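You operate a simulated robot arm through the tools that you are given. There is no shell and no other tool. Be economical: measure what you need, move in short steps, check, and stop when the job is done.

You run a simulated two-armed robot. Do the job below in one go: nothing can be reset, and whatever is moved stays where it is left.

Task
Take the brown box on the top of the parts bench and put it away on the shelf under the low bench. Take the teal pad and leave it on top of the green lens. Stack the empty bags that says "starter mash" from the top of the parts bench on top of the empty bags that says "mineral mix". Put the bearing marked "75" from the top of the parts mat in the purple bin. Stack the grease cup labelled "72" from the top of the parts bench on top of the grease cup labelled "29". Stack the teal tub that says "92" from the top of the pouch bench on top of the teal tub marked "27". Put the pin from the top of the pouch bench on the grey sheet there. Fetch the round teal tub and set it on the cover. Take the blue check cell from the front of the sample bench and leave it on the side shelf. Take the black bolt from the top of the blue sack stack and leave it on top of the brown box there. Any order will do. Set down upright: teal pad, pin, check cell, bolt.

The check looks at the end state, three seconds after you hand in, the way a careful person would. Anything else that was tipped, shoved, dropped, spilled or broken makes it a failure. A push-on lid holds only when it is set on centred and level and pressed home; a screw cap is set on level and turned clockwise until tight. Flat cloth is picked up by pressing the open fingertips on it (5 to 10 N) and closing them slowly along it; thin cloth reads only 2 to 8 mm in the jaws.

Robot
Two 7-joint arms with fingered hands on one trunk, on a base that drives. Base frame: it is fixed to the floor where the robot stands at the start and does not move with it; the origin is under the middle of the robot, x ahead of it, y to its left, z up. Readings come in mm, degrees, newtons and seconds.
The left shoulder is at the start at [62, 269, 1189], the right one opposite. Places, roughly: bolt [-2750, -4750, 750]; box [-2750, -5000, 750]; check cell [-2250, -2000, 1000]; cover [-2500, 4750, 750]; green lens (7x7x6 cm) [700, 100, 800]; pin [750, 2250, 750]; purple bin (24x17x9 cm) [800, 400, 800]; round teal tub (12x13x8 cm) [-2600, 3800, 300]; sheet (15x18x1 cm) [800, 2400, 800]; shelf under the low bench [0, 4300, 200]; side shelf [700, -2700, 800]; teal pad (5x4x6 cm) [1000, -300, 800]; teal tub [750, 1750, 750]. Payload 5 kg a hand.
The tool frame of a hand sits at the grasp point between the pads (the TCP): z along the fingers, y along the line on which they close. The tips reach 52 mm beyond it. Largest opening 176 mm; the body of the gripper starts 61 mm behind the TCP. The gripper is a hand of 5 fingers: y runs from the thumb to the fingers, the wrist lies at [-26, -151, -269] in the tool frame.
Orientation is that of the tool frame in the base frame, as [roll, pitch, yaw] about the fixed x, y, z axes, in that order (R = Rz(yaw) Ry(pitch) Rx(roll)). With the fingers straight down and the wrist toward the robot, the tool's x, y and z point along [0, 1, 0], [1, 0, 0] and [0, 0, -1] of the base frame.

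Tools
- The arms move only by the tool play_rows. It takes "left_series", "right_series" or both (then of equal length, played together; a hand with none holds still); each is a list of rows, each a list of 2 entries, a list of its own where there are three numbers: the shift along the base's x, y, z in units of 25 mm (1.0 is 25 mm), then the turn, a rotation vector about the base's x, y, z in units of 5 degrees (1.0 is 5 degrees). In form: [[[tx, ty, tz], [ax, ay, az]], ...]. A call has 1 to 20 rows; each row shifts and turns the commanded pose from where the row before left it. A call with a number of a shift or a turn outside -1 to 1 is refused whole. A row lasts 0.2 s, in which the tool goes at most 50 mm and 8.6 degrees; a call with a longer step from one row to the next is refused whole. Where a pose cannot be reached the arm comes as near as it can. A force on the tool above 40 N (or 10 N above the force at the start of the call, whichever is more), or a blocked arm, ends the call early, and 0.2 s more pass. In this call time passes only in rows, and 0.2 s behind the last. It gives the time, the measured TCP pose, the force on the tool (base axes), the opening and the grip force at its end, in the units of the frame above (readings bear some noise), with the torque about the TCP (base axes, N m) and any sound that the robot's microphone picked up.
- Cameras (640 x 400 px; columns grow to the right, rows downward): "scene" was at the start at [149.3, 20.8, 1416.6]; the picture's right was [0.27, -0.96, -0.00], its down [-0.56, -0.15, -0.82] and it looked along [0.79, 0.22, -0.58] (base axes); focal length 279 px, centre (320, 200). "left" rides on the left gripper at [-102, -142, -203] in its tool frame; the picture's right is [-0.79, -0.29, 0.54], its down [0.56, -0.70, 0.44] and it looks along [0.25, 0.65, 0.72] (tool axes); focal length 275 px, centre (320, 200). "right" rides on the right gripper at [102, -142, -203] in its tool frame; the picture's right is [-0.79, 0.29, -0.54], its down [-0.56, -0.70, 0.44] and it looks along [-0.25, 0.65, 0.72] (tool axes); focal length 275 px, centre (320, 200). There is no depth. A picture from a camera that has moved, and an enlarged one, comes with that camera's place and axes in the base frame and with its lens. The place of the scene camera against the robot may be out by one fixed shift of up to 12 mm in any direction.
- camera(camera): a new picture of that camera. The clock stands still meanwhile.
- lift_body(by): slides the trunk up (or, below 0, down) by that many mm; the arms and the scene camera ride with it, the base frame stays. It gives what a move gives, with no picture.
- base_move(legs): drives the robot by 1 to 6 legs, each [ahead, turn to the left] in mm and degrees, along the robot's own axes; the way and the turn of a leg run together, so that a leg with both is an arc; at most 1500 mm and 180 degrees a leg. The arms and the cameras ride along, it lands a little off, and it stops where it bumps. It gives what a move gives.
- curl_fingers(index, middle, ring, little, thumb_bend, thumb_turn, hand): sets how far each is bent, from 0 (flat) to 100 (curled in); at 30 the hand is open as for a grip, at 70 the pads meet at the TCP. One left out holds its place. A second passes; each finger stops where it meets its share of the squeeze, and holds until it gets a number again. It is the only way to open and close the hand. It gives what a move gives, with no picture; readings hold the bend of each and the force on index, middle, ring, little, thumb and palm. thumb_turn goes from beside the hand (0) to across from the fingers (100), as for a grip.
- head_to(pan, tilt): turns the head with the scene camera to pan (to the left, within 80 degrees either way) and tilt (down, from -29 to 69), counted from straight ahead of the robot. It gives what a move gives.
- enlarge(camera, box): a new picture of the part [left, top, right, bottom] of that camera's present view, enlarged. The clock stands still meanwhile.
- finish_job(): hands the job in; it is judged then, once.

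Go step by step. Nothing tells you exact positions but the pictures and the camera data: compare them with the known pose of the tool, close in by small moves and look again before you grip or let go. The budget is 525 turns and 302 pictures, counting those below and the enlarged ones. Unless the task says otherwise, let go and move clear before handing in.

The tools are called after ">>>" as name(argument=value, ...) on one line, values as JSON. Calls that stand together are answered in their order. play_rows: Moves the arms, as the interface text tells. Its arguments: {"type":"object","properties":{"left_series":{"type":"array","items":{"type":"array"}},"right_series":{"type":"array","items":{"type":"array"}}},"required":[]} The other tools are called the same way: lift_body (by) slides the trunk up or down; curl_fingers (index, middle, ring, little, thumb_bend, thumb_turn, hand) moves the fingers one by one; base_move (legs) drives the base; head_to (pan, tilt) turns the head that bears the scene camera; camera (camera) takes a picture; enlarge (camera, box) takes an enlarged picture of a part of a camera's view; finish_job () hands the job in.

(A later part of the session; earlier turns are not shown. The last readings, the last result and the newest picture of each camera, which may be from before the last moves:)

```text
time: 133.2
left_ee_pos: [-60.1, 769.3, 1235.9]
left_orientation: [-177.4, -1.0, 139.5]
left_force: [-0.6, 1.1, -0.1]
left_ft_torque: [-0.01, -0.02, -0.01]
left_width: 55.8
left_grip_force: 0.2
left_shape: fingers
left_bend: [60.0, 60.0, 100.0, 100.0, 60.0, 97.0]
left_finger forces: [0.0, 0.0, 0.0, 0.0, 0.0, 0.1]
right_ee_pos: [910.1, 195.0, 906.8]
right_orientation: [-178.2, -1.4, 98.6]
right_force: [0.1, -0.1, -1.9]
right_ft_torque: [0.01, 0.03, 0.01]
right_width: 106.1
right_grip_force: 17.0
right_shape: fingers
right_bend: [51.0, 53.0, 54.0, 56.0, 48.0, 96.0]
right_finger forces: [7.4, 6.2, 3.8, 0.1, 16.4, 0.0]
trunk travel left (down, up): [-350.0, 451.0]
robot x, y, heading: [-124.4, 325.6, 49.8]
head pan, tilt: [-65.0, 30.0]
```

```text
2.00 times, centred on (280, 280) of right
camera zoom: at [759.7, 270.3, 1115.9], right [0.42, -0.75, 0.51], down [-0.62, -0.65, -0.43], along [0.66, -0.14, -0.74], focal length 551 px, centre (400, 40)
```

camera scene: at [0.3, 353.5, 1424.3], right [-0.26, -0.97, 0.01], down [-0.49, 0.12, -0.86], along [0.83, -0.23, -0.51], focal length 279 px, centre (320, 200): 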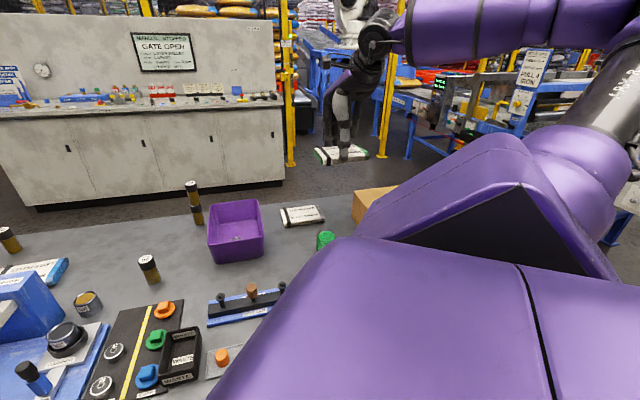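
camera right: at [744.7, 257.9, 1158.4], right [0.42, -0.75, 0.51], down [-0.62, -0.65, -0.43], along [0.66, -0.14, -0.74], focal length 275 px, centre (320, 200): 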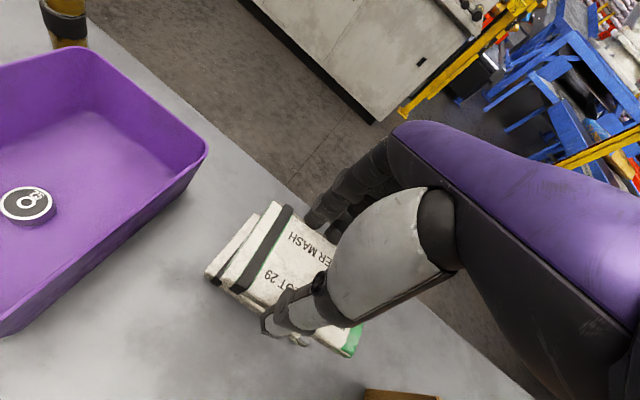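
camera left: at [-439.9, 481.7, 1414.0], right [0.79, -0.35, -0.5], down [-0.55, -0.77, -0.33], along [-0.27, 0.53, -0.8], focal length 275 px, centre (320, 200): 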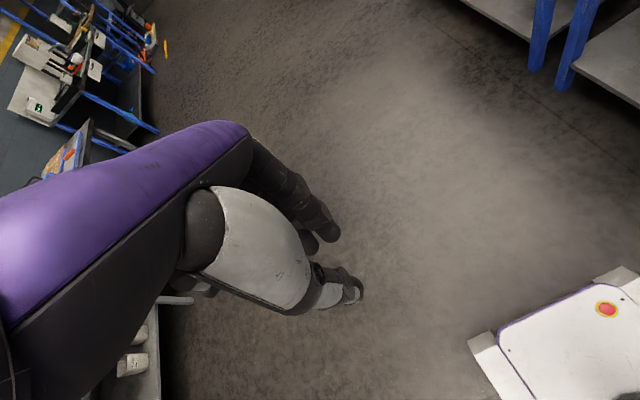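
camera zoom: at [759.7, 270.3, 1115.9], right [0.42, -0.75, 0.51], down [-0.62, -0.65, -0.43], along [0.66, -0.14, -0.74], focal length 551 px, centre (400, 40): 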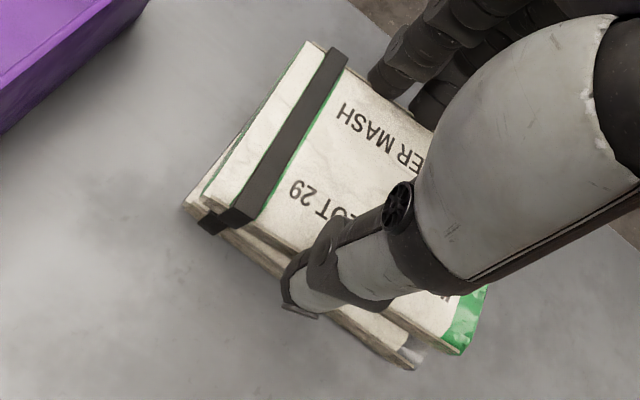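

The alignment looks good. I'll lower to contact.

>>> play_rows(right_series=[[[-0.1, 0, -0.25], [0, 0, 0]], [[0, 0, -0.15], [0, 0, 0]], [[0, 0, -0.1], [0, 0, 0]], [[0, 0, -0.1], [0, 0, 0]]])

>>> enlarge(camera="scene", box=[260, 160, 356, 220])

```text
time: 134.2
left_ee_pos: [-61.7, 769.3, 1236.9]
left_orientation: [-177.6, -0.9, 139.3]
left_force: [-0.4, 0.2, 0.0]
left_ft_torque: [0.02, 0.04, 0.0]
left_width: 55.9
left_grip_force: 0.1
left_shape: fingers
left_bend: [60.0, 60.0, 100.0, 100.0, 60.0, 97.0]
left_finger forces: [0.0, 0.0, 0.0, 0.0, 0.0, 0.0]
right_ee_pos: [907.3, 193.5, 896.3]
right_orientation: [-178.6, -1.3, 98.6]
right_force: [2.9, -1.3, 31.0]
right_ft_torque: [-0.16, 0.15, 0.11]
right_width: 106.2
right_grip_force: 20.4
right_shape: fingers
right_bend: [52.0, 53.0, 54.0, 56.0, 48.0, 96.0]
right_finger forces: [8.0, 7.5, 5.0, 0.0, 19.6, 0.1]
trunk travel left (down, up): [-350.0, 451.0]
robot x, y, heading: [-122.3, 321.9, 50.1]
head pan, tilt: [-65.0, 30.0]
```

```text
6.67 times, centred on (308, 190) of scene
camera zoom: at [-1.7, 353.3, 1424.8], right [-0.26, -0.97, 0.01], down [-0.49, 0.12, -0.86], along [0.83, -0.23, -0.5], focal length 1863 px, centre (400, 267)
```

zoom: 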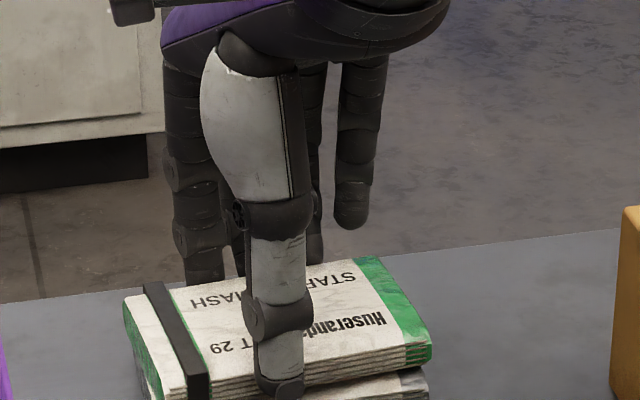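

The bag rests on the lower one with a 31 N push. I'll ease up slightly, release, and rise.

>>> play_rows(right_series=[[[0, 0, 0.1], [0, 0, 0]]])

>>> curl_fingers(hand="right", index=43, middle=43, ring=43, little=43, thumb_bend=43)

>>> play_rows(right_series=[[[0, 0, 0.5], [0, 0, 0]], [[0, 0, 1], [0, 0, 0]], [[0, 0, 1], [0, 0, 0]], [[0, 0, 1], [0, 0, 0]], [[0, 0, 1], [0, 0, 0]], [[0, 0, 1], [0, 0, 0]], [[0, 0, 1], [0, 0, 0]], [[0, 0, 1], [0, 0, 0]]])

>>> camera(camera="right")

>>> enlarge(camera="scene", box=[180, 140, 400, 277])

```text
time: 134.6
left_ee_pos: [-61.0, 769.8, 1234.8]
left_orientation: [-177.5, -0.9, 139.3]
left_force: [-0.6, -0.2, -0.3]
left_ft_torque: [-0.03, 0.01, 0.0]
left_width: 55.6
left_grip_force: 0.0
left_shape: fingers
left_bend: [60.0, 60.0, 100.0, 100.0, 60.0, 97.0]
left_finger forces: [0.0, 0.0, 0.0, 0.0, 0.1, 0.0]
right_ee_pos: [906.9, 195.2, 895.4]
right_orientation: [-178.5, -1.3, 98.7]
right_force: [7.8, 1.3, 24.7]
right_ft_torque: [-0.06, -0.59, 0.18]
right_width: 106.5
right_grip_force: 20.1
right_shape: fingers
right_bend: [52.0, 53.0, 54.0, 56.0, 48.0, 96.0]
right_finger forces: [9.5, 8.6, 5.9, 0.1, 16.2, 0.0]
trunk travel left (down, up): [-350.0, 451.0]
robot x, y, heading: [-123.8, 324.1, 50.0]
head pan, tilt: [-65.0, 30.0]
```

```text
time: 135.6
left_ee_pos: [-59.1, 769.1, 1235.5]
left_orientation: [-177.5, -1.0, 139.4]
left_force: [0.8, -0.1, 0.0]
left_ft_torque: [-0.03, 0.03, 0.04]
left_width: 55.7
left_grip_force: 0.2
left_shape: fingers
left_bend: [60.0, 60.0, 100.0, 100.0, 60.0, 97.0]
left_finger forces: [0.2, 0.1, 0.0, 0.0, 0.0, 0.0]
right_ee_pos: [906.0, 193.9, 893.8]
right_orientation: [-178.3, -1.3, 98.5]
right_force: [-0.4, 0.1, -0.3]
right_ft_torque: [0.02, -0.02, 0.02]
right_width: 130.3
right_grip_force: 0.0
right_shape: fingers
right_bend: [43.0, 43.0, 43.0, 43.0, 43.0, 97.0]
right_finger forces: [0.0, 0.0, 0.0, 0.1, 0.0, 0.1]
trunk travel left (down, up): [-350.0, 451.0]
robot x, y, heading: [-127.5, 323.3, 50.0]
head pan, tilt: [-65.0, 30.0]
```

```text
time: 137.4
left_ee_pos: [-60.4, 769.8, 1237.1]
left_orientation: [-177.5, -0.9, 139.4]
left_force: [0.1, -0.7, 0.5]
left_ft_torque: [0.02, -0.08, 0.01]
left_width: 55.7
left_grip_force: 0.1
left_shape: fingers
left_bend: [60.0, 60.0, 100.0, 100.0, 60.0, 97.0]
left_finger forces: [0.0, 0.0, 0.0, 0.0, 0.0, 0.0]
right_ee_pos: [905.4, 194.2, 1082.7]
right_orientation: [-178.5, -1.3, 98.7]
right_force: [-0.4, -0.8, -0.7]
right_ft_torque: [-0.04, -0.11, -0.05]
right_width: 130.6
right_grip_force: 0.1
right_shape: fingers
right_bend: [43.0, 43.0, 43.0, 43.0, 43.0, 97.0]
right_finger forces: [0.0, 0.1, 0.0, 0.0, 0.0, 0.0]
trunk travel left (down, up): [-350.0, 451.0]
robot x, y, heading: [-123.6, 330.5, 50.0]
head pan, tilt: [-65.0, 30.0]
```

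```text
193 pictures are left
camera right: at [756.0, 270.3, 1291.8], right [0.42, -0.75, 0.51], down [-0.62, -0.65, -0.43], along [0.66, -0.14, -0.74], focal length 275 px, centre (320, 200)
```

right: 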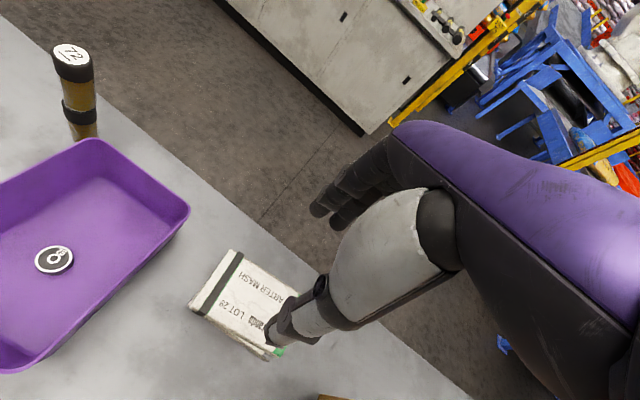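

```text
2.91 times, centred on (290, 208) of scene
camera zoom: at [-0.3, 353.1, 1424.4], right [-0.26, -0.97, 0.01], down [-0.49, 0.12, -0.86], along [0.83, -0.23, -0.5], focal length 813 px, centre (407, 175)
```

zoom: 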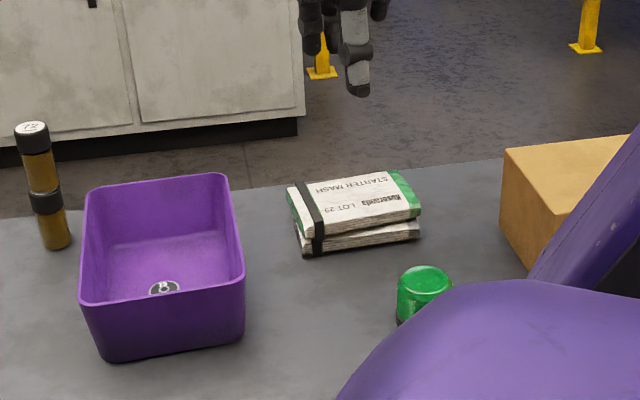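

The bags are stacked. Next is the teal pad, so I'll drive south about 520 mm along the bench with the same heading.

>>> play_rows(right_series=[[[-1, 0, 1], [0, 0, 0]], [[-1, 0, 1], [0, 0, 0]], [[-1, 0, 1], [0, 0, 0]]])

>>> base_move(legs=[[0, 40], [-530, 0], [0, -40]])

>>> camera(camera="scene")

>>> camera(camera="right")

```text
time: 138.2
left_ee_pos: [-62.0, 769.5, 1237.4]
left_orientation: [-177.6, -0.8, 139.3]
left_force: [-2.8, 0.2, 0.0]
left_ft_torque: [0.0, -0.24, 0.04]
left_width: 55.5
left_grip_force: 0.0
left_shape: fingers
left_bend: [60.0, 60.0, 100.0, 100.0, 60.0, 97.0]
left_finger forces: [0.0, 0.0, 0.1, 0.1, 0.0, 0.0]
right_ee_pos: [829.3, 195.9, 1160.3]
right_orientation: [-178.6, -1.3, 98.7]
right_force: [-2.8, 0.9, 1.3]
right_ft_torque: [-0.03, -0.27, -0.07]
right_width: 130.2
right_grip_force: 0.0
right_shape: fingers
right_bend: [43.0, 43.0, 43.0, 43.0, 43.0, 97.0]
right_finger forces: [0.1, 0.1, 0.0, 0.1, 0.0, 0.1]
trunk travel left (down, up): [-350.0, 451.0]
robot x, y, heading: [-129.4, 327.6, 50.2]
head pan, tilt: [-65.0, 30.0]
```

```text
time: 144.9
left_ee_pos: [-58.0, 241.5, 1235.9]
left_orientation: [-177.5, -1.0, 138.9]
left_force: [-0.9, 0.1, -0.5]
left_ft_torque: [0.02, -0.01, 0.0]
left_width: 55.8
left_grip_force: 0.1
left_shape: fingers
left_bend: [60.0, 60.0, 100.0, 100.0, 60.0, 97.0]
left_finger forces: [0.0, 0.0, 0.0, 0.1, 0.1, 0.0]
right_ee_pos: [828.0, -338.7, 1156.8]
right_orientation: [-178.5, -1.3, 98.3]
right_force: [0.4, 0.1, -0.5]
right_ft_torque: [-0.03, 0.04, 0.02]
right_width: 130.7
right_grip_force: 0.0
right_shape: fingers
right_bend: [43.0, 43.0, 43.0, 43.0, 43.0, 98.0]
right_finger forces: [0.0, 0.1, 0.1, 0.0, 0.0, 0.0]
trunk travel left (down, up): [-350.0, 451.0]
robot x, y, heading: [-133.5, -194.0, 49.4]
head pan, tilt: [-65.0, 30.0]
```

```text
191 pictures are left
camera scene: at [-5.4, -172.4, 1424.3], right [-0.27, -0.96, 0.01], down [-0.49, 0.12, -0.86], along [0.83, -0.24, -0.51], focal length 279 px, centre (320, 200)
```

scene: 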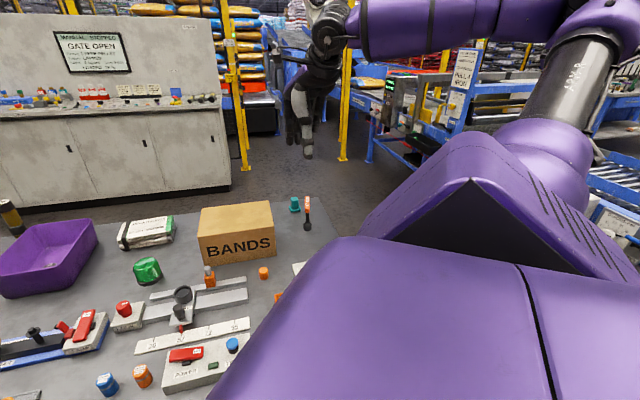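

```text
190 pictures are left
camera right: at [678.9, -262.3, 1366.4], right [0.41, -0.75, 0.51], down [-0.63, -0.64, -0.43], along [0.66, -0.14, -0.74], focal length 275 px, centre (320, 200)
```

right: 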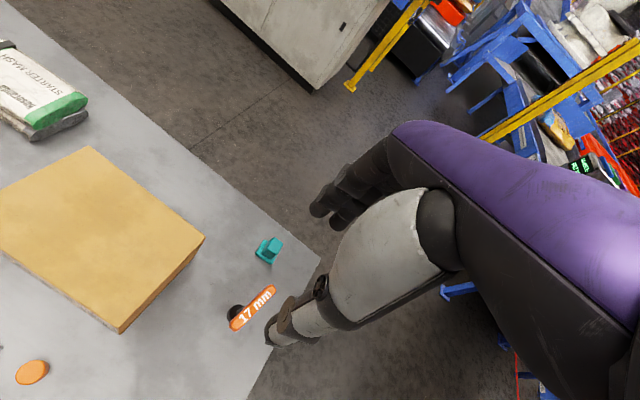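

The pad is near (957, -332), and the 17 mm driver stands at (830, -355). I'll zoom in on the pad and lens.

>>> enlarge(camera="right", box=[200, 210, 360, 310])

>>> enlarge(camera="scene", box=[260, 180, 340, 230])

>>> enlarge(camera="scene", box=[110, 240, 190, 290])

```text
4.00 times, centred on (280, 260) of right
camera zoom: at [678.9, -262.3, 1366.4], right [0.41, -0.75, 0.51], down [-0.63, -0.64, -0.43], along [0.66, -0.14, -0.74], focal length 1101 px, centre (480, -40)
```

zoom: 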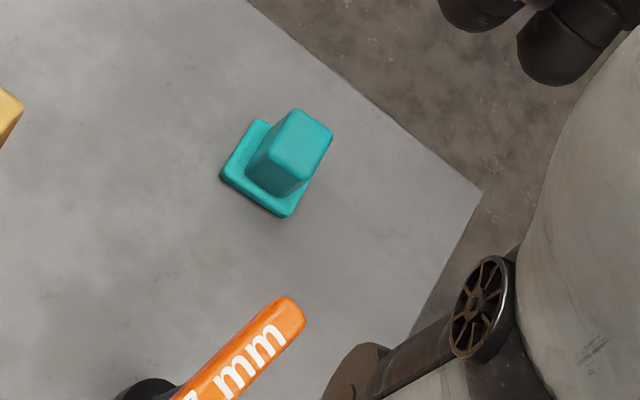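

```text
8.00 times, centred on (300, 205) of scene
camera zoom: at [-5.4, -172.4, 1424.3], right [-0.27, -0.96, 0.01], down [-0.49, 0.12, -0.86], along [0.83, -0.24, -0.51], focal length 2235 px, centre (480, 160)
```

zoom: 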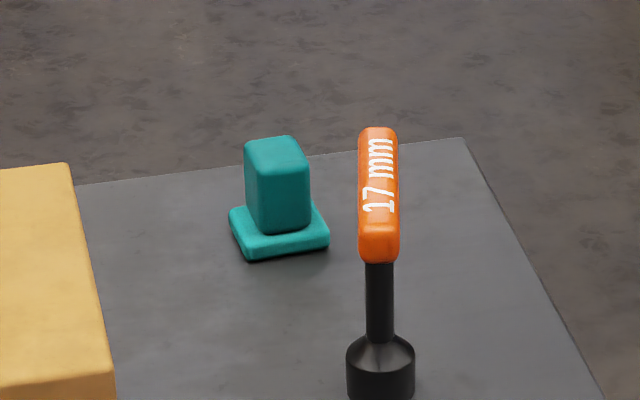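

```text
8.00 times, centred on (150, 265) of scene
camera zoom: at [-5.4, -172.4, 1424.3], right [-0.27, -0.96, 0.01], down [-0.49, 0.12, -0.86], along [0.83, -0.24, -0.51], focal length 2235 px, centre (1680, -320)
```

zoom: 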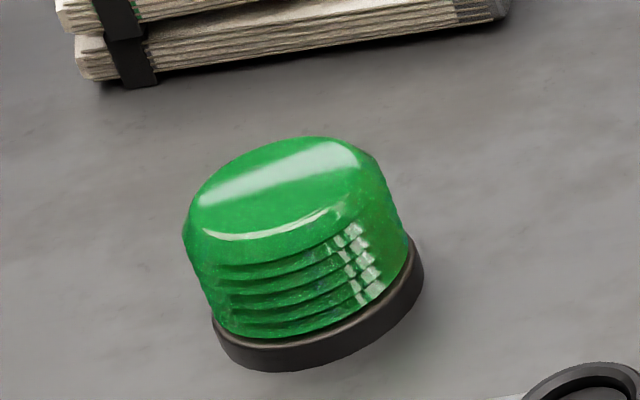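

The pad is a block on a base plate, square to the axes. I'll approach with yaw 90 and a 15° tilt, so the hand stays clear of the driver, from high above.

>>> curl_fingers(hand="right", index=57, middle=57, ring=100, little=100, thumb_bend=57)

>>> play_rows(right_series=[[[1, 0, 0], [0, 1, 0]], [[1, 0, 0], [0, 1, 0]], [[1, 0, 0], [0, 0.7, 0]], [[1, 0, 0], [0, 0, -0.8]], [[1, 0, 0], [0, 0, -0.8]], [[0.6, 0.1, -0.5], [0.3, 0, 0]], [[0, 0.1, -1], [0, 0, 0]], [[0, 0, -1], [0, 0, 0]], [[0, 0, -1], [0, 0, 0]], [[0, 0, -1], [0, 0, 0]]])

>>> enlarge(camera="right", box=[160, 150, 360, 350])

>>> enlarge(camera="scene", box=[240, 130, 368, 210])

```text
time: 145.9
left_ee_pos: [-65.4, 232.4, 1238.3]
left_orientation: [-178.0, -0.9, 139.0]
left_force: [2.3, 2.0, -1.0]
left_ft_torque: [-0.27, 0.28, -0.08]
left_width: 55.7
left_grip_force: 0.1
left_shape: fingers
left_bend: [60.0, 60.0, 100.0, 100.0, 60.0, 97.0]
left_finger forces: [0.0, 0.0, 0.0, 0.0, 0.1, 0.1]
right_ee_pos: [820.8, -346.5, 1161.7]
right_orientation: [-178.6, -1.7, 98.3]
right_force: [2.4, 2.1, -1.8]
right_ft_torque: [-0.2, 0.26, 0.03]
right_width: 73.4
right_grip_force: 0.1
right_shape: fingers
right_bend: [56.0, 56.0, 100.0, 100.0, 56.0, 98.0]
right_finger forces: [0.0, 0.0, 0.0, 0.1, 0.1, 0.1]
trunk travel left (down, up): [-350.0, 451.0]
robot x, y, heading: [-133.2, -197.9, 49.5]
head pan, tilt: [-65.0, 30.0]
```

```text
time: 148.2
left_ee_pos: [-67.5, 230.2, 1240.6]
left_orientation: [-178.1, -1.0, 139.0]
left_force: [1.0, 0.3, -0.1]
left_ft_torque: [0.07, 0.16, 0.0]
left_width: 55.5
left_grip_force: 0.1
left_shape: fingers
left_bend: [60.0, 60.0, 100.0, 100.0, 60.0, 97.0]
left_finger forces: [0.0, 0.0, 0.0, 0.0, 0.0, 0.2]
right_ee_pos: [960.7, -344.8, 1048.2]
right_orientation: [-165.5, -5.2, 89.4]
right_force: [0.9, -1.2, 0.4]
right_ft_torque: [0.08, 0.13, 0.04]
right_width: 73.2
right_grip_force: 0.2
right_shape: fingers
right_bend: [56.0, 56.0, 100.0, 100.0, 56.0, 98.0]
right_finger forces: [0.1, 0.0, 0.0, 0.0, 0.0, 0.1]
trunk travel left (down, up): [-350.0, 451.0]
robot x, y, heading: [-133.6, -200.3, 49.5]
head pan, tilt: [-65.0, 30.0]
```

```text
2.00 times, centred on (260, 250) of right
camera zoom: at [874.0, -263.8, 1289.7], right [0.41, -0.83, 0.38], down [-0.8, -0.53, -0.3], along [0.45, -0.18, -0.88], focal length 551 px, centre (440, 100)
```

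zoom: 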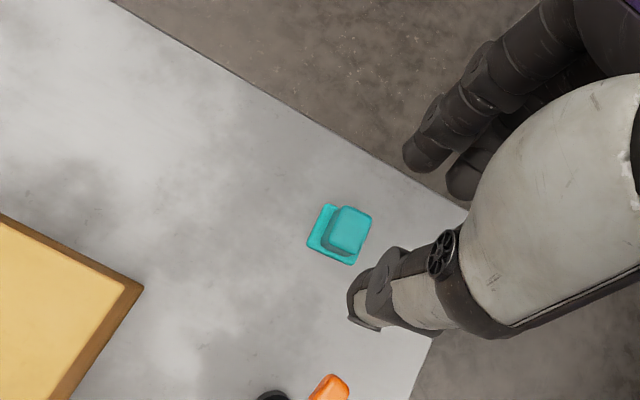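

```text
5.00 times, centred on (304, 170) of scene
camera zoom: at [-4.1, -172.3, 1424.1], right [-0.27, -0.96, 0.01], down [-0.49, 0.12, -0.86], along [0.83, -0.24, -0.51], focal length 1397 px, centre (400, 350)
```

zoom: 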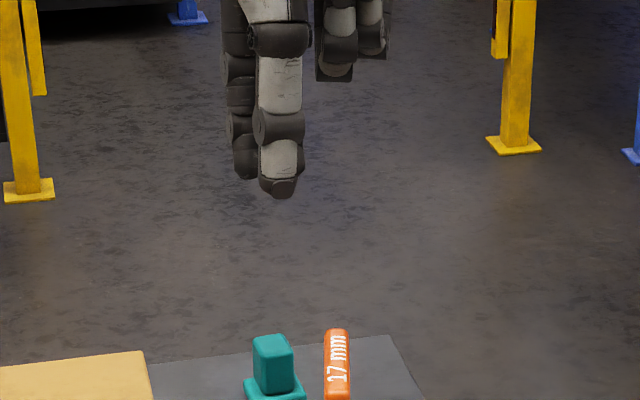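

The pad is at about (956, -336). I'll fix the side tilt, align and descend to z≈930.

>>> play_rows(right_series=[[[0.4, 0.35, -0.5], [-1, 0, 0]], [[0, 0, -1], [0, 0, 0]], [[0, 0, -1], [0, 0, 0]], [[0, 0, -1], [0, 0, 0]], [[0, 0, -1], [0, 0, 0]]])

>>> enlarge(camera="right", box=[200, 180, 360, 280])

>>> enlarge(camera="scene", box=[256, 160, 352, 220])

```text
time: 149.3
left_ee_pos: [-68.2, 230.5, 1240.3]
left_orientation: [-178.2, -0.9, 138.9]
left_force: [0.4, 1.2, -0.5]
left_ft_torque: [-0.1, 0.07, -0.04]
left_width: 55.6
left_grip_force: 0.1
left_shape: fingers
left_bend: [60.0, 60.0, 100.0, 100.0, 60.0, 97.0]
left_finger forces: [0.0, 0.0, 0.0, 0.0, 0.1, 0.0]
right_ee_pos: [970.5, -335.2, 936.8]
right_orientation: [-165.6, -0.1, 89.5]
right_force: [1.2, 0.7, 1.3]
right_ft_torque: [-0.1, 0.11, 0.02]
right_width: 73.3
right_grip_force: 0.0
right_shape: fingers
right_bend: [56.0, 56.0, 100.0, 100.0, 56.0, 98.0]
right_finger forces: [0.1, 0.0, 0.0, 0.0, 0.1, 0.0]
trunk travel left (down, up): [-350.0, 451.0]
robot x, y, heading: [-131.3, -198.3, 49.6]
head pan, tilt: [-65.0, 30.0]
```

```text
4.00 times, centred on (280, 230) of right
camera zoom: at [883.6, -232.4, 1170.1], right [0.41, -0.8, 0.45], down [-0.8, -0.55, -0.25], along [0.45, -0.25, -0.86], focal length 1101 px, centre (480, 80)
```

zoom: 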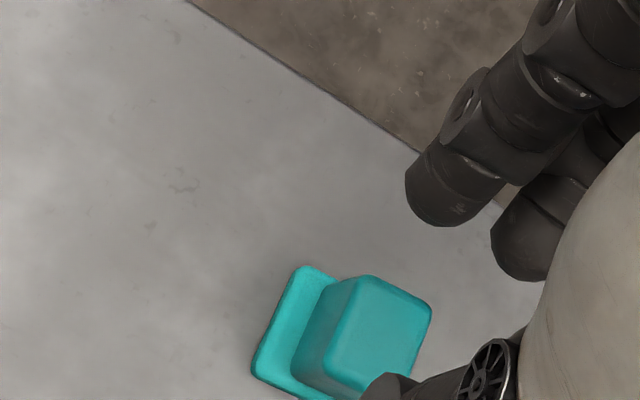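

```text
6.67 times, centred on (304, 190) of scene
camera zoom: at [-4.9, -171.0, 1424.2], right [-0.27, -0.96, 0.01], down [-0.49, 0.12, -0.86], along [0.83, -0.24, -0.51], focal length 1863 px, centre (427, 267)
```

zoom: 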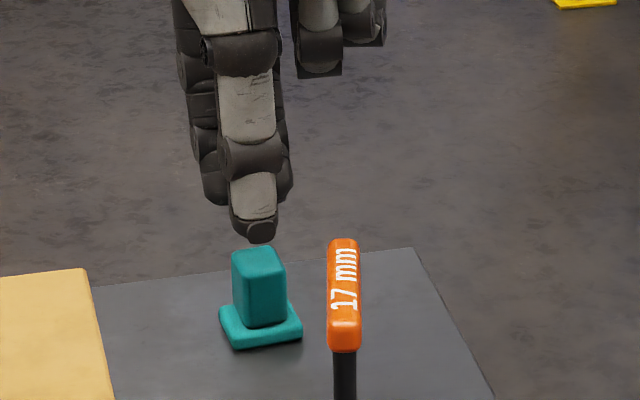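

The alignment is good. I'll lower to z≈893 and close on the block.

>>> play_rows(right_series=[[[0, 0.1, -0.6], [0, 0, 0]], [[0, 0, -0.6], [0, 0, 0]], [[0, 0, -0.5], [0, 0, 0]]])

>>> enlarge(camera="scene", box=[256, 160, 352, 220])

>>> enlarge(camera="right", box=[200, 200, 360, 300])

```text
time: 150.2
left_ee_pos: [-68.8, 231.2, 1241.6]
left_orientation: [-178.3, -1.0, 138.9]
left_force: [0.1, -0.1, -0.6]
left_ft_torque: [-0.03, 0.09, 0.03]
left_width: 55.9
left_grip_force: 0.0
left_shape: fingers
left_bend: [60.0, 60.0, 100.0, 100.0, 60.0, 97.0]
left_finger forces: [0.0, 0.1, 0.0, 0.1, 0.0, 0.0]
right_ee_pos: [970.7, -334.0, 894.2]
right_orientation: [-165.5, -0.1, 89.5]
right_force: [0.9, -0.3, -0.4]
right_ft_torque: [-0.02, 0.09, 0.03]
right_width: 73.3
right_grip_force: 0.0
right_shape: fingers
right_bend: [56.0, 56.0, 100.0, 100.0, 56.0, 98.0]
right_finger forces: [0.0, 0.0, 0.0, 0.0, 0.0, 0.0]
trunk travel left (down, up): [-350.0, 451.0]
robot x, y, heading: [-130.4, -199.4, 49.5]
head pan, tilt: [-65.0, 30.0]
```

```text
6.67 times, centred on (304, 190) of scene
camera zoom: at [-4.6, -171.8, 1424.2], right [-0.27, -0.96, 0.01], down [-0.49, 0.12, -0.86], along [0.83, -0.24, -0.51], focal length 1863 px, centre (427, 267)
```

zoom: 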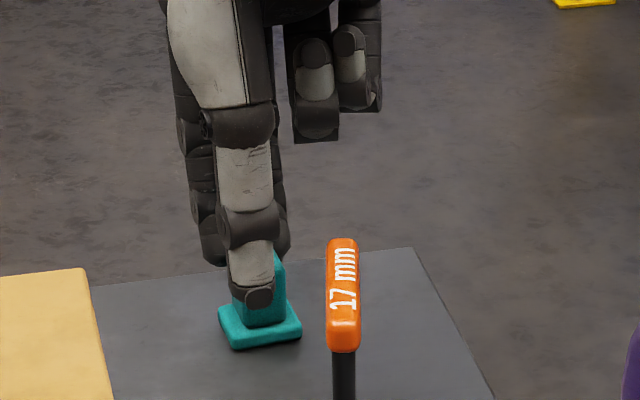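

```text
4.00 times, centred on (280, 250) of right
camera zoom: at [884.0, -230.4, 1126.7], right [0.41, -0.8, 0.45], down [-0.8, -0.55, -0.25], along [0.45, -0.25, -0.86], focal length 1101 px, centre (480, 0)
```

zoom: 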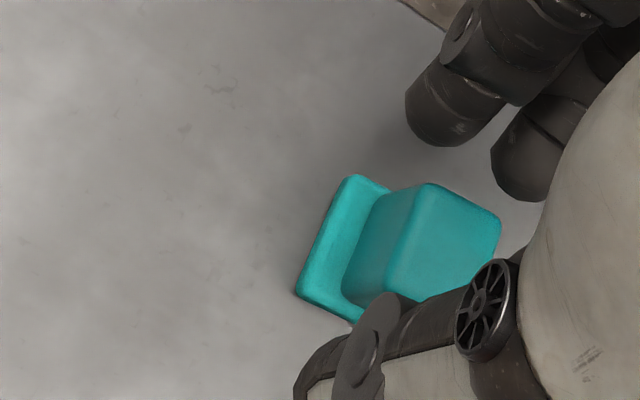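

The fingers are behind the block and the thumb in front. I'll close.

>>> curl_fingers(hand="right", index=70, middle=70, thumb_bend=70)

>>> enlarge(camera="scene", box=[256, 160, 352, 220])

>>> enlarge(camera="right", box=[200, 200, 360, 300])

```text
time: 151.2
left_ee_pos: [-70.1, 230.3, 1240.1]
left_orientation: [-178.4, -1.0, 138.9]
left_force: [0.3, 0.2, 0.1]
left_ft_torque: [0.02, -0.02, -0.03]
left_width: 55.6
left_grip_force: 0.0
left_shape: fingers
left_bend: [60.0, 60.0, 100.0, 100.0, 60.0, 97.0]
left_finger forces: [0.1, 0.0, 0.0, 0.0, 0.1, 0.0]
right_ee_pos: [969.0, -332.1, 895.9]
right_orientation: [-165.6, -0.2, 89.5]
right_force: [0.4, -2.3, 17.4]
right_ft_torque: [0.07, 0.47, 0.09]
right_width: 27.0
right_grip_force: 11.7
right_shape: fingers
right_bend: [68.0, 69.0, 100.0, 100.0, 67.0, 97.0]
right_finger forces: [4.0, 2.1, 0.0, 0.1, 16.7, 0.0]
trunk travel left (down, up): [-350.0, 451.0]
robot x, y, heading: [-133.4, -196.4, 49.5]
head pan, tilt: [-65.0, 30.0]
```

```text
6.67 times, centred on (304, 190) of scene
camera zoom: at [-6.8, -172.0, 1424.5], right [-0.27, -0.96, 0.01], down [-0.49, 0.12, -0.86], along [0.83, -0.24, -0.5], focal length 1863 px, centre (427, 267)
```

zoom: 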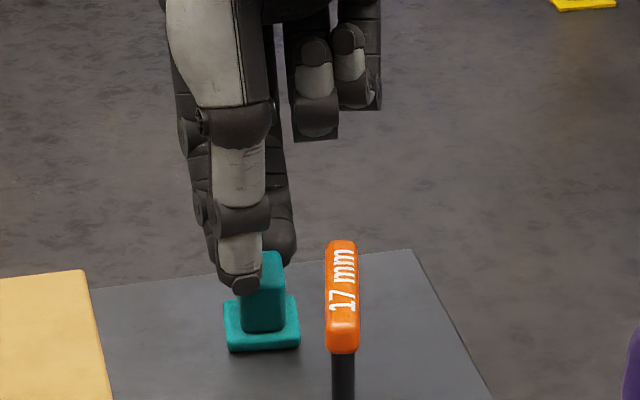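

```text
4.00 times, centred on (280, 250) of right
camera zoom: at [882.5, -230.5, 1129.5], right [0.41, -0.8, 0.45], down [-0.79, -0.55, -0.26], along [0.45, -0.25, -0.86], focal length 1101 px, centre (480, 0)
```

zoom: 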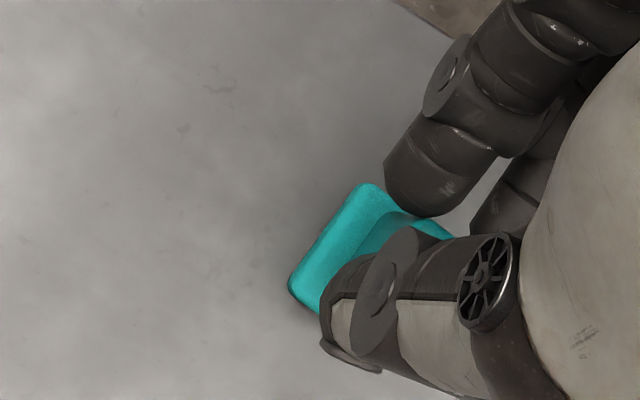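

The thumb sits off-centre and something presses upward. I'll reopen, rise 6 mm, shift y by -9 and close again.

>>> curl_fingers(hand="right", index=60, middle=60, thumb_bend=60)

>>> play_rows(right_series=[[[0, -0.2, 0.3], [0, 0, 0]], [[0.0, -0.2, 0], [0, -0.6, 0]]])

>>> enlarge(camera="scene", box=[256, 160, 352, 220])

>>> enlarge(camera="right", box=[200, 200, 360, 300])

```text
time: 152.2
left_ee_pos: [-68.5, 230.1, 1240.8]
left_orientation: [-178.3, -1.0, 139.0]
left_force: [-0.5, 0.1, -0.4]
left_ft_torque: [-0.03, 0.02, 0.0]
left_width: 55.8
left_grip_force: 0.0
left_shape: fingers
left_bend: [60.0, 60.0, 100.0, 100.0, 60.0, 97.0]
left_finger forces: [0.0, 0.1, 0.0, 0.0, 0.1, 0.1]
right_ee_pos: [969.6, -333.6, 895.0]
right_orientation: [-165.6, -0.2, 89.6]
right_force: [-1.1, 1.1, 4.3]
right_ft_torque: [0.11, 0.24, -0.03]
right_width: 57.6
right_grip_force: 2.4
right_shape: fingers
right_bend: [60.0, 60.0, 100.0, 100.0, 59.0, 97.0]
right_finger forces: [0.1, 0.0, 0.0, 0.0, 4.8, 0.0]
trunk travel left (down, up): [-350.0, 451.0]
robot x, y, heading: [-130.0, -199.0, 49.4]
head pan, tilt: [-65.0, 30.0]
```

```text
time: 152.8
left_ee_pos: [-70.0, 230.8, 1240.3]
left_orientation: [-178.3, -1.0, 139.0]
left_force: [-1.1, -0.5, -0.6]
left_ft_torque: [0.01, -0.08, 0.0]
left_width: 55.9
left_grip_force: 0.0
left_shape: fingers
left_bend: [60.0, 60.0, 100.0, 100.0, 60.0, 97.0]
left_finger forces: [0.1, 0.0, 0.0, 0.1, 0.0, 0.0]
right_ee_pos: [968.8, -344.9, 904.1]
right_orientation: [-168.5, -0.1, 89.5]
right_force: [0.1, -0.6, 1.2]
right_ft_torque: [-0.03, -0.04, -0.02]
right_width: 56.0
right_grip_force: 0.0
right_shape: fingers
right_bend: [60.0, 60.0, 100.0, 100.0, 60.0, 97.0]
right_finger forces: [0.0, 0.0, 0.1, 0.0, 0.1, 0.0]
trunk travel left (down, up): [-350.0, 451.0]
robot x, y, heading: [-131.0, -196.8, 49.8]
head pan, tilt: [-65.0, 30.0]
```

```text
6.67 times, centred on (304, 190) of scene
camera zoom: at [-6.0, -171.9, 1424.4], right [-0.27, -0.96, 0.01], down [-0.49, 0.12, -0.86], along [0.83, -0.24, -0.5], focal length 1863 px, centre (427, 267)
```

zoom: 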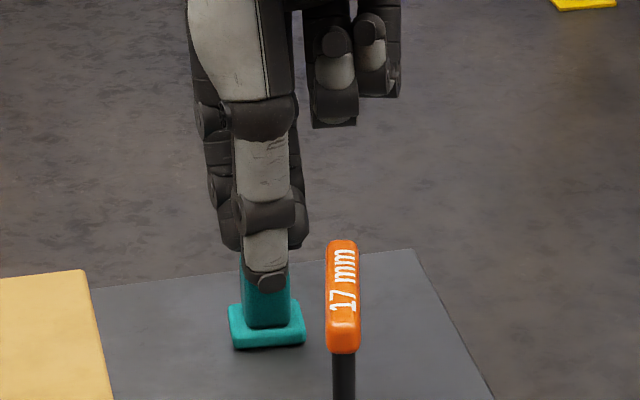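

```text
4.00 times, centred on (280, 250) of right
camera zoom: at [870.5, -241.2, 1131.4], right [0.38, -0.8, 0.47], down [-0.78, -0.55, -0.3], along [0.49, -0.25, -0.83], focal length 1101 px, centre (480, 0)
```

zoom: 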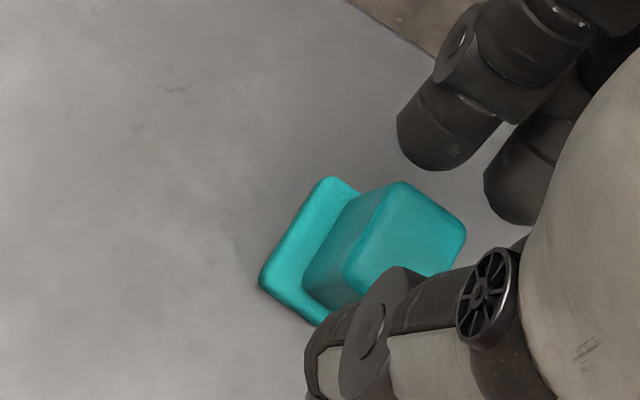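

The thumb is now centred on the block, so I'll close again.

>>> curl_fingers(hand="right", index=71, middle=71, thumb_bend=71)

>>> enlarge(camera="scene", box=[256, 160, 352, 220])

>>> enlarge(camera="right", box=[200, 200, 360, 300])

```text
time: 153.8
left_ee_pos: [-68.9, 230.0, 1241.8]
left_orientation: [-178.3, -1.0, 139.0]
left_force: [-0.1, 0.2, 0.1]
left_ft_torque: [-0.01, -0.02, -0.02]
left_width: 55.5
left_grip_force: 0.1
left_shape: fingers
left_bend: [60.0, 60.0, 100.0, 100.0, 60.0, 97.0]
left_finger forces: [0.0, 0.0, 0.0, 0.0, 0.0, 0.0]
right_ee_pos: [969.7, -342.1, 904.2]
right_orientation: [-168.5, -0.2, 89.4]
right_force: [0.7, 0.2, 5.9]
right_ft_torque: [0.01, 0.13, 0.0]
right_width: 9.9
right_grip_force: 3.8
right_shape: fingers
right_bend: [71.0, 71.0, 100.0, 100.0, 70.0, 98.0]
right_finger forces: [2.1, 0.0, 0.0, 0.0, 6.4, 0.0]
trunk travel left (down, up): [-350.0, 451.0]
robot x, y, heading: [-131.4, -199.7, 49.1]
head pan, tilt: [-65.0, 30.0]
```

```text
6.67 times, centred on (304, 190) of scene
camera zoom: at [-5.8, -171.9, 1424.4], right [-0.27, -0.96, 0.01], down [-0.49, 0.12, -0.86], along [0.83, -0.24, -0.5], focal length 1863 px, centre (427, 267)
```

zoom: 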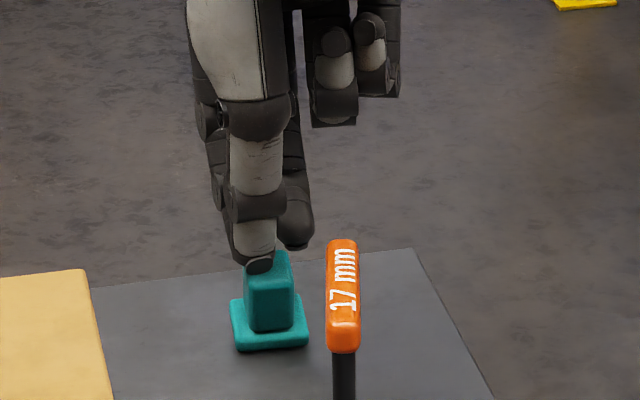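

```text
4.00 times, centred on (280, 250) of right
camera zoom: at [870.7, -241.1, 1131.4], right [0.38, -0.8, 0.47], down [-0.78, -0.55, -0.3], along [0.49, -0.25, -0.83], focal length 1101 px, centre (480, 0)
```

zoom: 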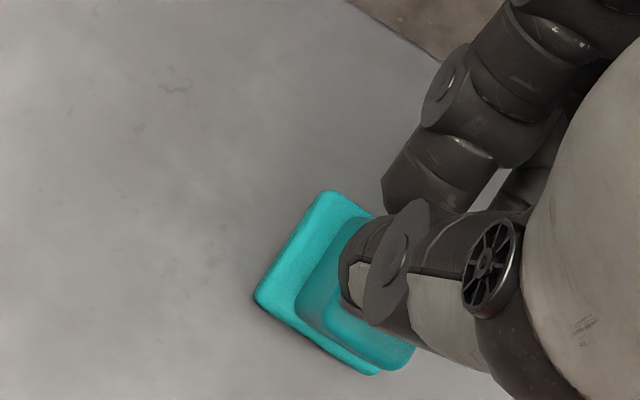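

The thumb rode over the top, so the grip must be lower with less tilt. I'll open, adjust and look again.

>>> curl_fingers(hand="right", index=57, middle=57, thumb_bend=57)

>>> play_rows(right_series=[[[0, 0, 0.5], [0, -0.6, 0]], [[-0.1, 0, 0], [0, -0.6, 0]]])

>>> enlarge(camera="right", box=[200, 180, 360, 280])

>>> enlarge(camera="scene", box=[256, 160, 352, 220])

```text
time: 154.8
left_ee_pos: [-69.5, 229.3, 1240.2]
left_orientation: [-178.2, -1.0, 139.0]
left_force: [-0.7, 0.0, 0.2]
left_ft_torque: [0.01, -0.05, -0.02]
left_width: 55.6
left_grip_force: 0.1
left_shape: fingers
left_bend: [60.0, 60.0, 100.0, 100.0, 60.0, 97.0]
left_finger forces: [0.0, 0.0, 0.1, 0.0, 0.0, 0.0]
right_ee_pos: [969.2, -342.8, 903.6]
right_orientation: [-168.5, -0.2, 89.4]
right_force: [0.1, -0.5, 0.3]
right_ft_torque: [0.03, -0.03, 0.0]
right_width: 73.2
right_grip_force: 0.0
right_shape: fingers
right_bend: [56.0, 56.0, 100.0, 100.0, 56.0, 97.0]
right_finger forces: [0.0, 0.1, 0.1, 0.0, 0.1, 0.1]
trunk travel left (down, up): [-350.0, 451.0]
robot x, y, heading: [-129.8, -202.2, 49.6]
head pan, tilt: [-65.0, 30.0]
```

```text
time: 155.3
left_ee_pos: [-67.6, 230.0, 1241.6]
left_orientation: [-178.2, -1.0, 139.0]
left_force: [1.2, 0.2, 0.3]
left_ft_torque: [0.02, 0.07, 0.01]
left_width: 55.9
left_grip_force: 0.0
left_shape: fingers
left_bend: [60.0, 60.0, 100.0, 100.0, 60.0, 97.0]
left_finger forces: [0.0, 0.1, 0.2, 0.1, 0.0, 0.1]
right_ee_pos: [967.9, -342.6, 914.3]
right_orientation: [-174.5, -0.1, 89.7]
right_force: [0.2, 0.0, -0.4]
right_ft_torque: [0.05, 0.04, 0.01]
right_width: 72.9
right_grip_force: 0.1
right_shape: fingers
right_bend: [56.0, 56.0, 100.0, 100.0, 56.0, 97.0]
right_finger forces: [0.1, 0.1, 0.1, 0.1, 0.0, 0.0]
trunk travel left (down, up): [-350.0, 451.0]
robot x, y, heading: [-136.3, -194.6, 49.4]
head pan, tilt: [-65.0, 30.0]
```

```text
4.00 times, centred on (280, 230) of right
camera zoom: at [845.3, -241.5, 1130.6], right [0.33, -0.8, 0.51], down [-0.75, -0.55, -0.38], along [0.58, -0.25, -0.78], focal length 1101 px, centre (480, 80)
```

zoom: 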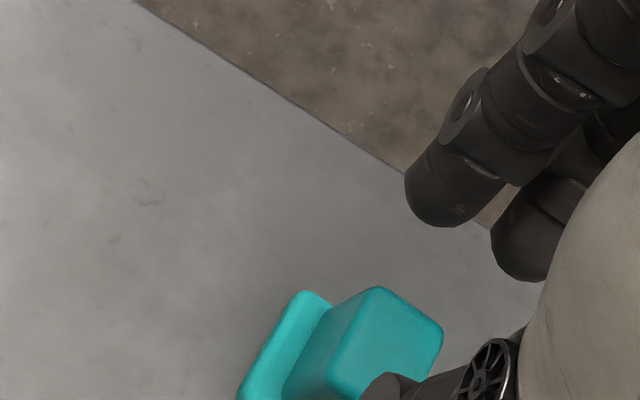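

```text
6.67 times, centred on (304, 190) of scene
camera zoom: at [-4.5, -172.1, 1424.1], right [-0.27, -0.96, 0.01], down [-0.49, 0.12, -0.86], along [0.83, -0.24, -0.51], focal length 1863 px, centre (427, 267)
```

zoom: 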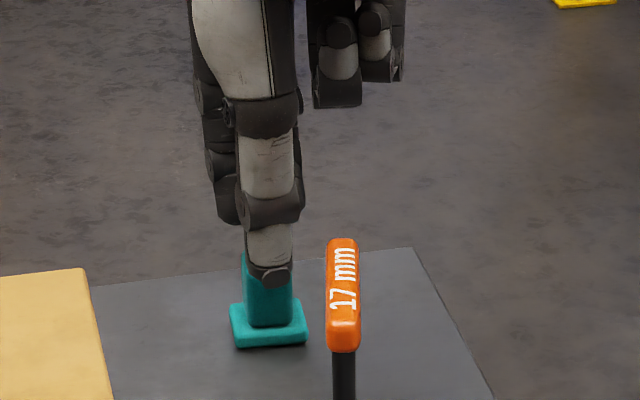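

I'll shift to x≈961, y≈-338 and lower to z≈886.

>>> play_rows(right_series=[[[-0.28, 0.16, -0.5], [0, 0, 0]], [[0, 0, -0.4], [0, 0, 0]], [[0, 0, -0.25], [0, 0, 0]]])

>>> curl_fingers(hand="right", index=64, middle=64, thumb_bend=63)

>>> enlarge(camera="right", box=[200, 200, 360, 300])

>>> enlarge(camera="scene", box=[256, 160, 352, 220])

```text
time: 156.2
left_ee_pos: [-69.1, 229.9, 1240.0]
left_orientation: [-178.1, -1.0, 138.9]
left_force: [0.6, 0.4, 0.0]
left_ft_torque: [0.02, 0.01, -0.02]
left_width: 55.7
left_grip_force: 0.0
left_shape: fingers
left_bend: [60.0, 60.0, 100.0, 100.0, 60.0, 97.0]
left_finger forces: [0.0, 0.1, 0.0, 0.1, 0.0, 0.0]
right_ee_pos: [959.3, -340.9, 886.6]
right_orientation: [-174.5, -0.2, 89.5]
right_force: [0.0, 0.0, 0.5]
right_ft_torque: [0.06, 0.05, -0.02]
right_width: 73.0
right_grip_force: 0.0
right_shape: fingers
right_bend: [56.0, 56.0, 100.0, 100.0, 56.0, 97.0]
right_finger forces: [0.0, 0.0, 0.1, 0.0, 0.0, 0.0]
trunk travel left (down, up): [-350.0, 451.0]
robot x, y, heading: [-130.1, -196.3, 49.6]
head pan, tilt: [-65.0, 30.0]
```

```text
time: 157.2
left_ee_pos: [-69.9, 230.6, 1241.2]
left_orientation: [-178.4, -0.9, 138.9]
left_force: [0.2, -0.1, 0.3]
left_ft_torque: [0.02, 0.0, 0.0]
left_width: 55.7
left_grip_force: 0.0
left_shape: fingers
left_bend: [60.0, 60.0, 100.0, 100.0, 60.0, 97.0]
left_finger forces: [0.0, 0.0, 0.0, 0.0, 0.0, 0.0]
right_ee_pos: [960.6, -339.8, 887.2]
right_orientation: [-174.5, -0.2, 89.5]
right_force: [-0.4, 0.2, -0.4]
right_ft_torque: [-0.01, 0.0, 0.0]
right_width: 43.4
right_grip_force: 1.8
right_shape: fingers
right_bend: [63.0, 64.0, 100.0, 100.0, 62.0, 97.0]
right_finger forces: [1.0, 0.4, 0.1, 0.0, 1.4, 0.1]
trunk travel left (down, up): [-350.0, 451.0]
robot x, y, heading: [-132.4, -201.5, 49.5]
head pan, tilt: [-65.0, 30.0]
```

```text
4.00 times, centred on (280, 250) of right
camera zoom: at [837.6, -237.9, 1103.5], right [0.33, -0.8, 0.51], down [-0.75, -0.55, -0.38], along [0.58, -0.25, -0.78], focal length 1101 px, centre (480, 0)
```

zoom: 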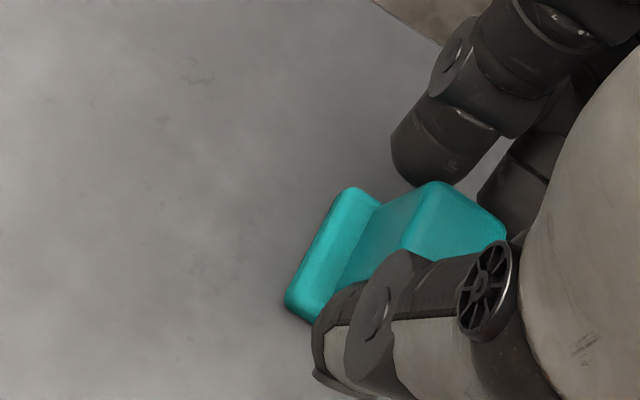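

```text
6.67 times, centred on (304, 190) of scene
camera zoom: at [-5.3, -172.0, 1424.3], right [-0.27, -0.96, 0.01], down [-0.49, 0.12, -0.86], along [0.83, -0.24, -0.51], focal length 1863 px, centre (427, 267)
```

zoom: 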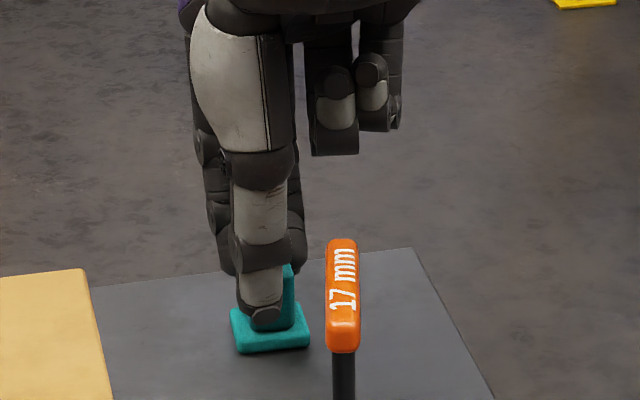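

Both sides make light contact, so I'll close fully.

>>> curl_fingers(hand="right", index=70, middle=70, thumb_bend=70)

>>> enlarge(camera="scene", box=[256, 160, 352, 220])

>>> enlarge(camera="right", box=[200, 200, 360, 300])

```text
time: 158.2
left_ee_pos: [-69.3, 229.1, 1240.1]
left_orientation: [-178.2, -1.1, 138.9]
left_force: [-0.1, 0.0, 0.2]
left_ft_torque: [-0.01, 0.0, -0.01]
left_width: 55.6
left_grip_force: 0.0
left_shape: fingers
left_bend: [60.0, 60.0, 100.0, 100.0, 60.0, 97.0]
left_finger forces: [0.0, 0.0, 0.1, 0.0, 0.0, 0.1]
right_ee_pos: [960.1, -339.3, 887.5]
right_orientation: [-174.5, -0.2, 89.5]
right_force: [0.3, -0.5, 0.2]
right_ft_torque: [-0.04, 0.01, 0.02]
right_width: 40.6
right_grip_force: 13.8
right_shape: fingers
right_bend: [65.0, 67.0, 100.0, 100.0, 64.0, 96.0]
right_finger forces: [8.7, 5.1, 0.1, 0.0, 14.1, 0.1]
trunk travel left (down, up): [-350.0, 451.0]
robot x, y, heading: [-132.1, -199.6, 49.6]
head pan, tilt: [-65.0, 30.0]
```

```text
6.67 times, centred on (304, 190) of scene
camera zoom: at [-5.3, -171.9, 1424.3], right [-0.27, -0.96, 0.01], down [-0.49, 0.12, -0.86], along [0.83, -0.24, -0.51], focal length 1863 px, centre (427, 267)
```

zoom: 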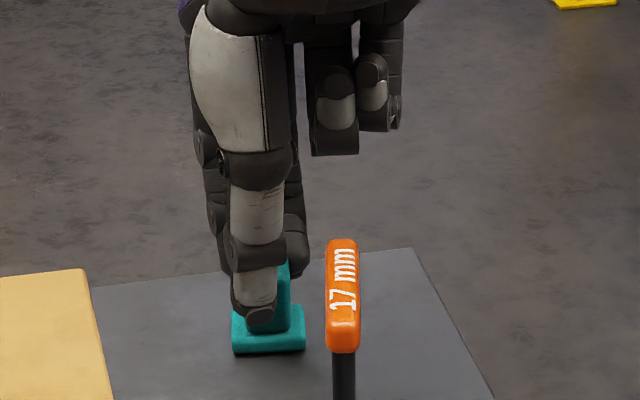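

```text
4.00 times, centred on (280, 250) of right
camera zoom: at [837.5, -237.9, 1103.5], right [0.33, -0.8, 0.51], down [-0.75, -0.55, -0.38], along [0.58, -0.25, -0.78], focal length 1101 px, centre (480, 0)
```

zoom: 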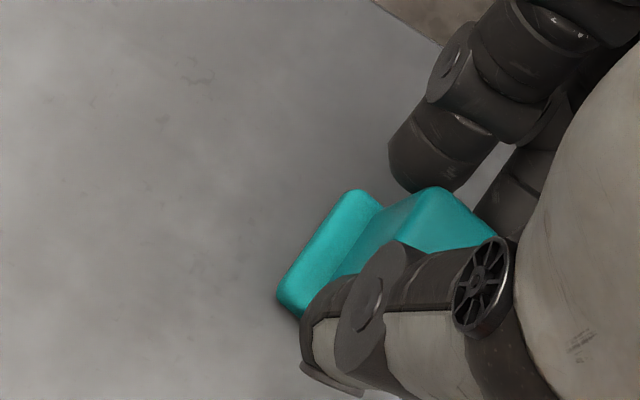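

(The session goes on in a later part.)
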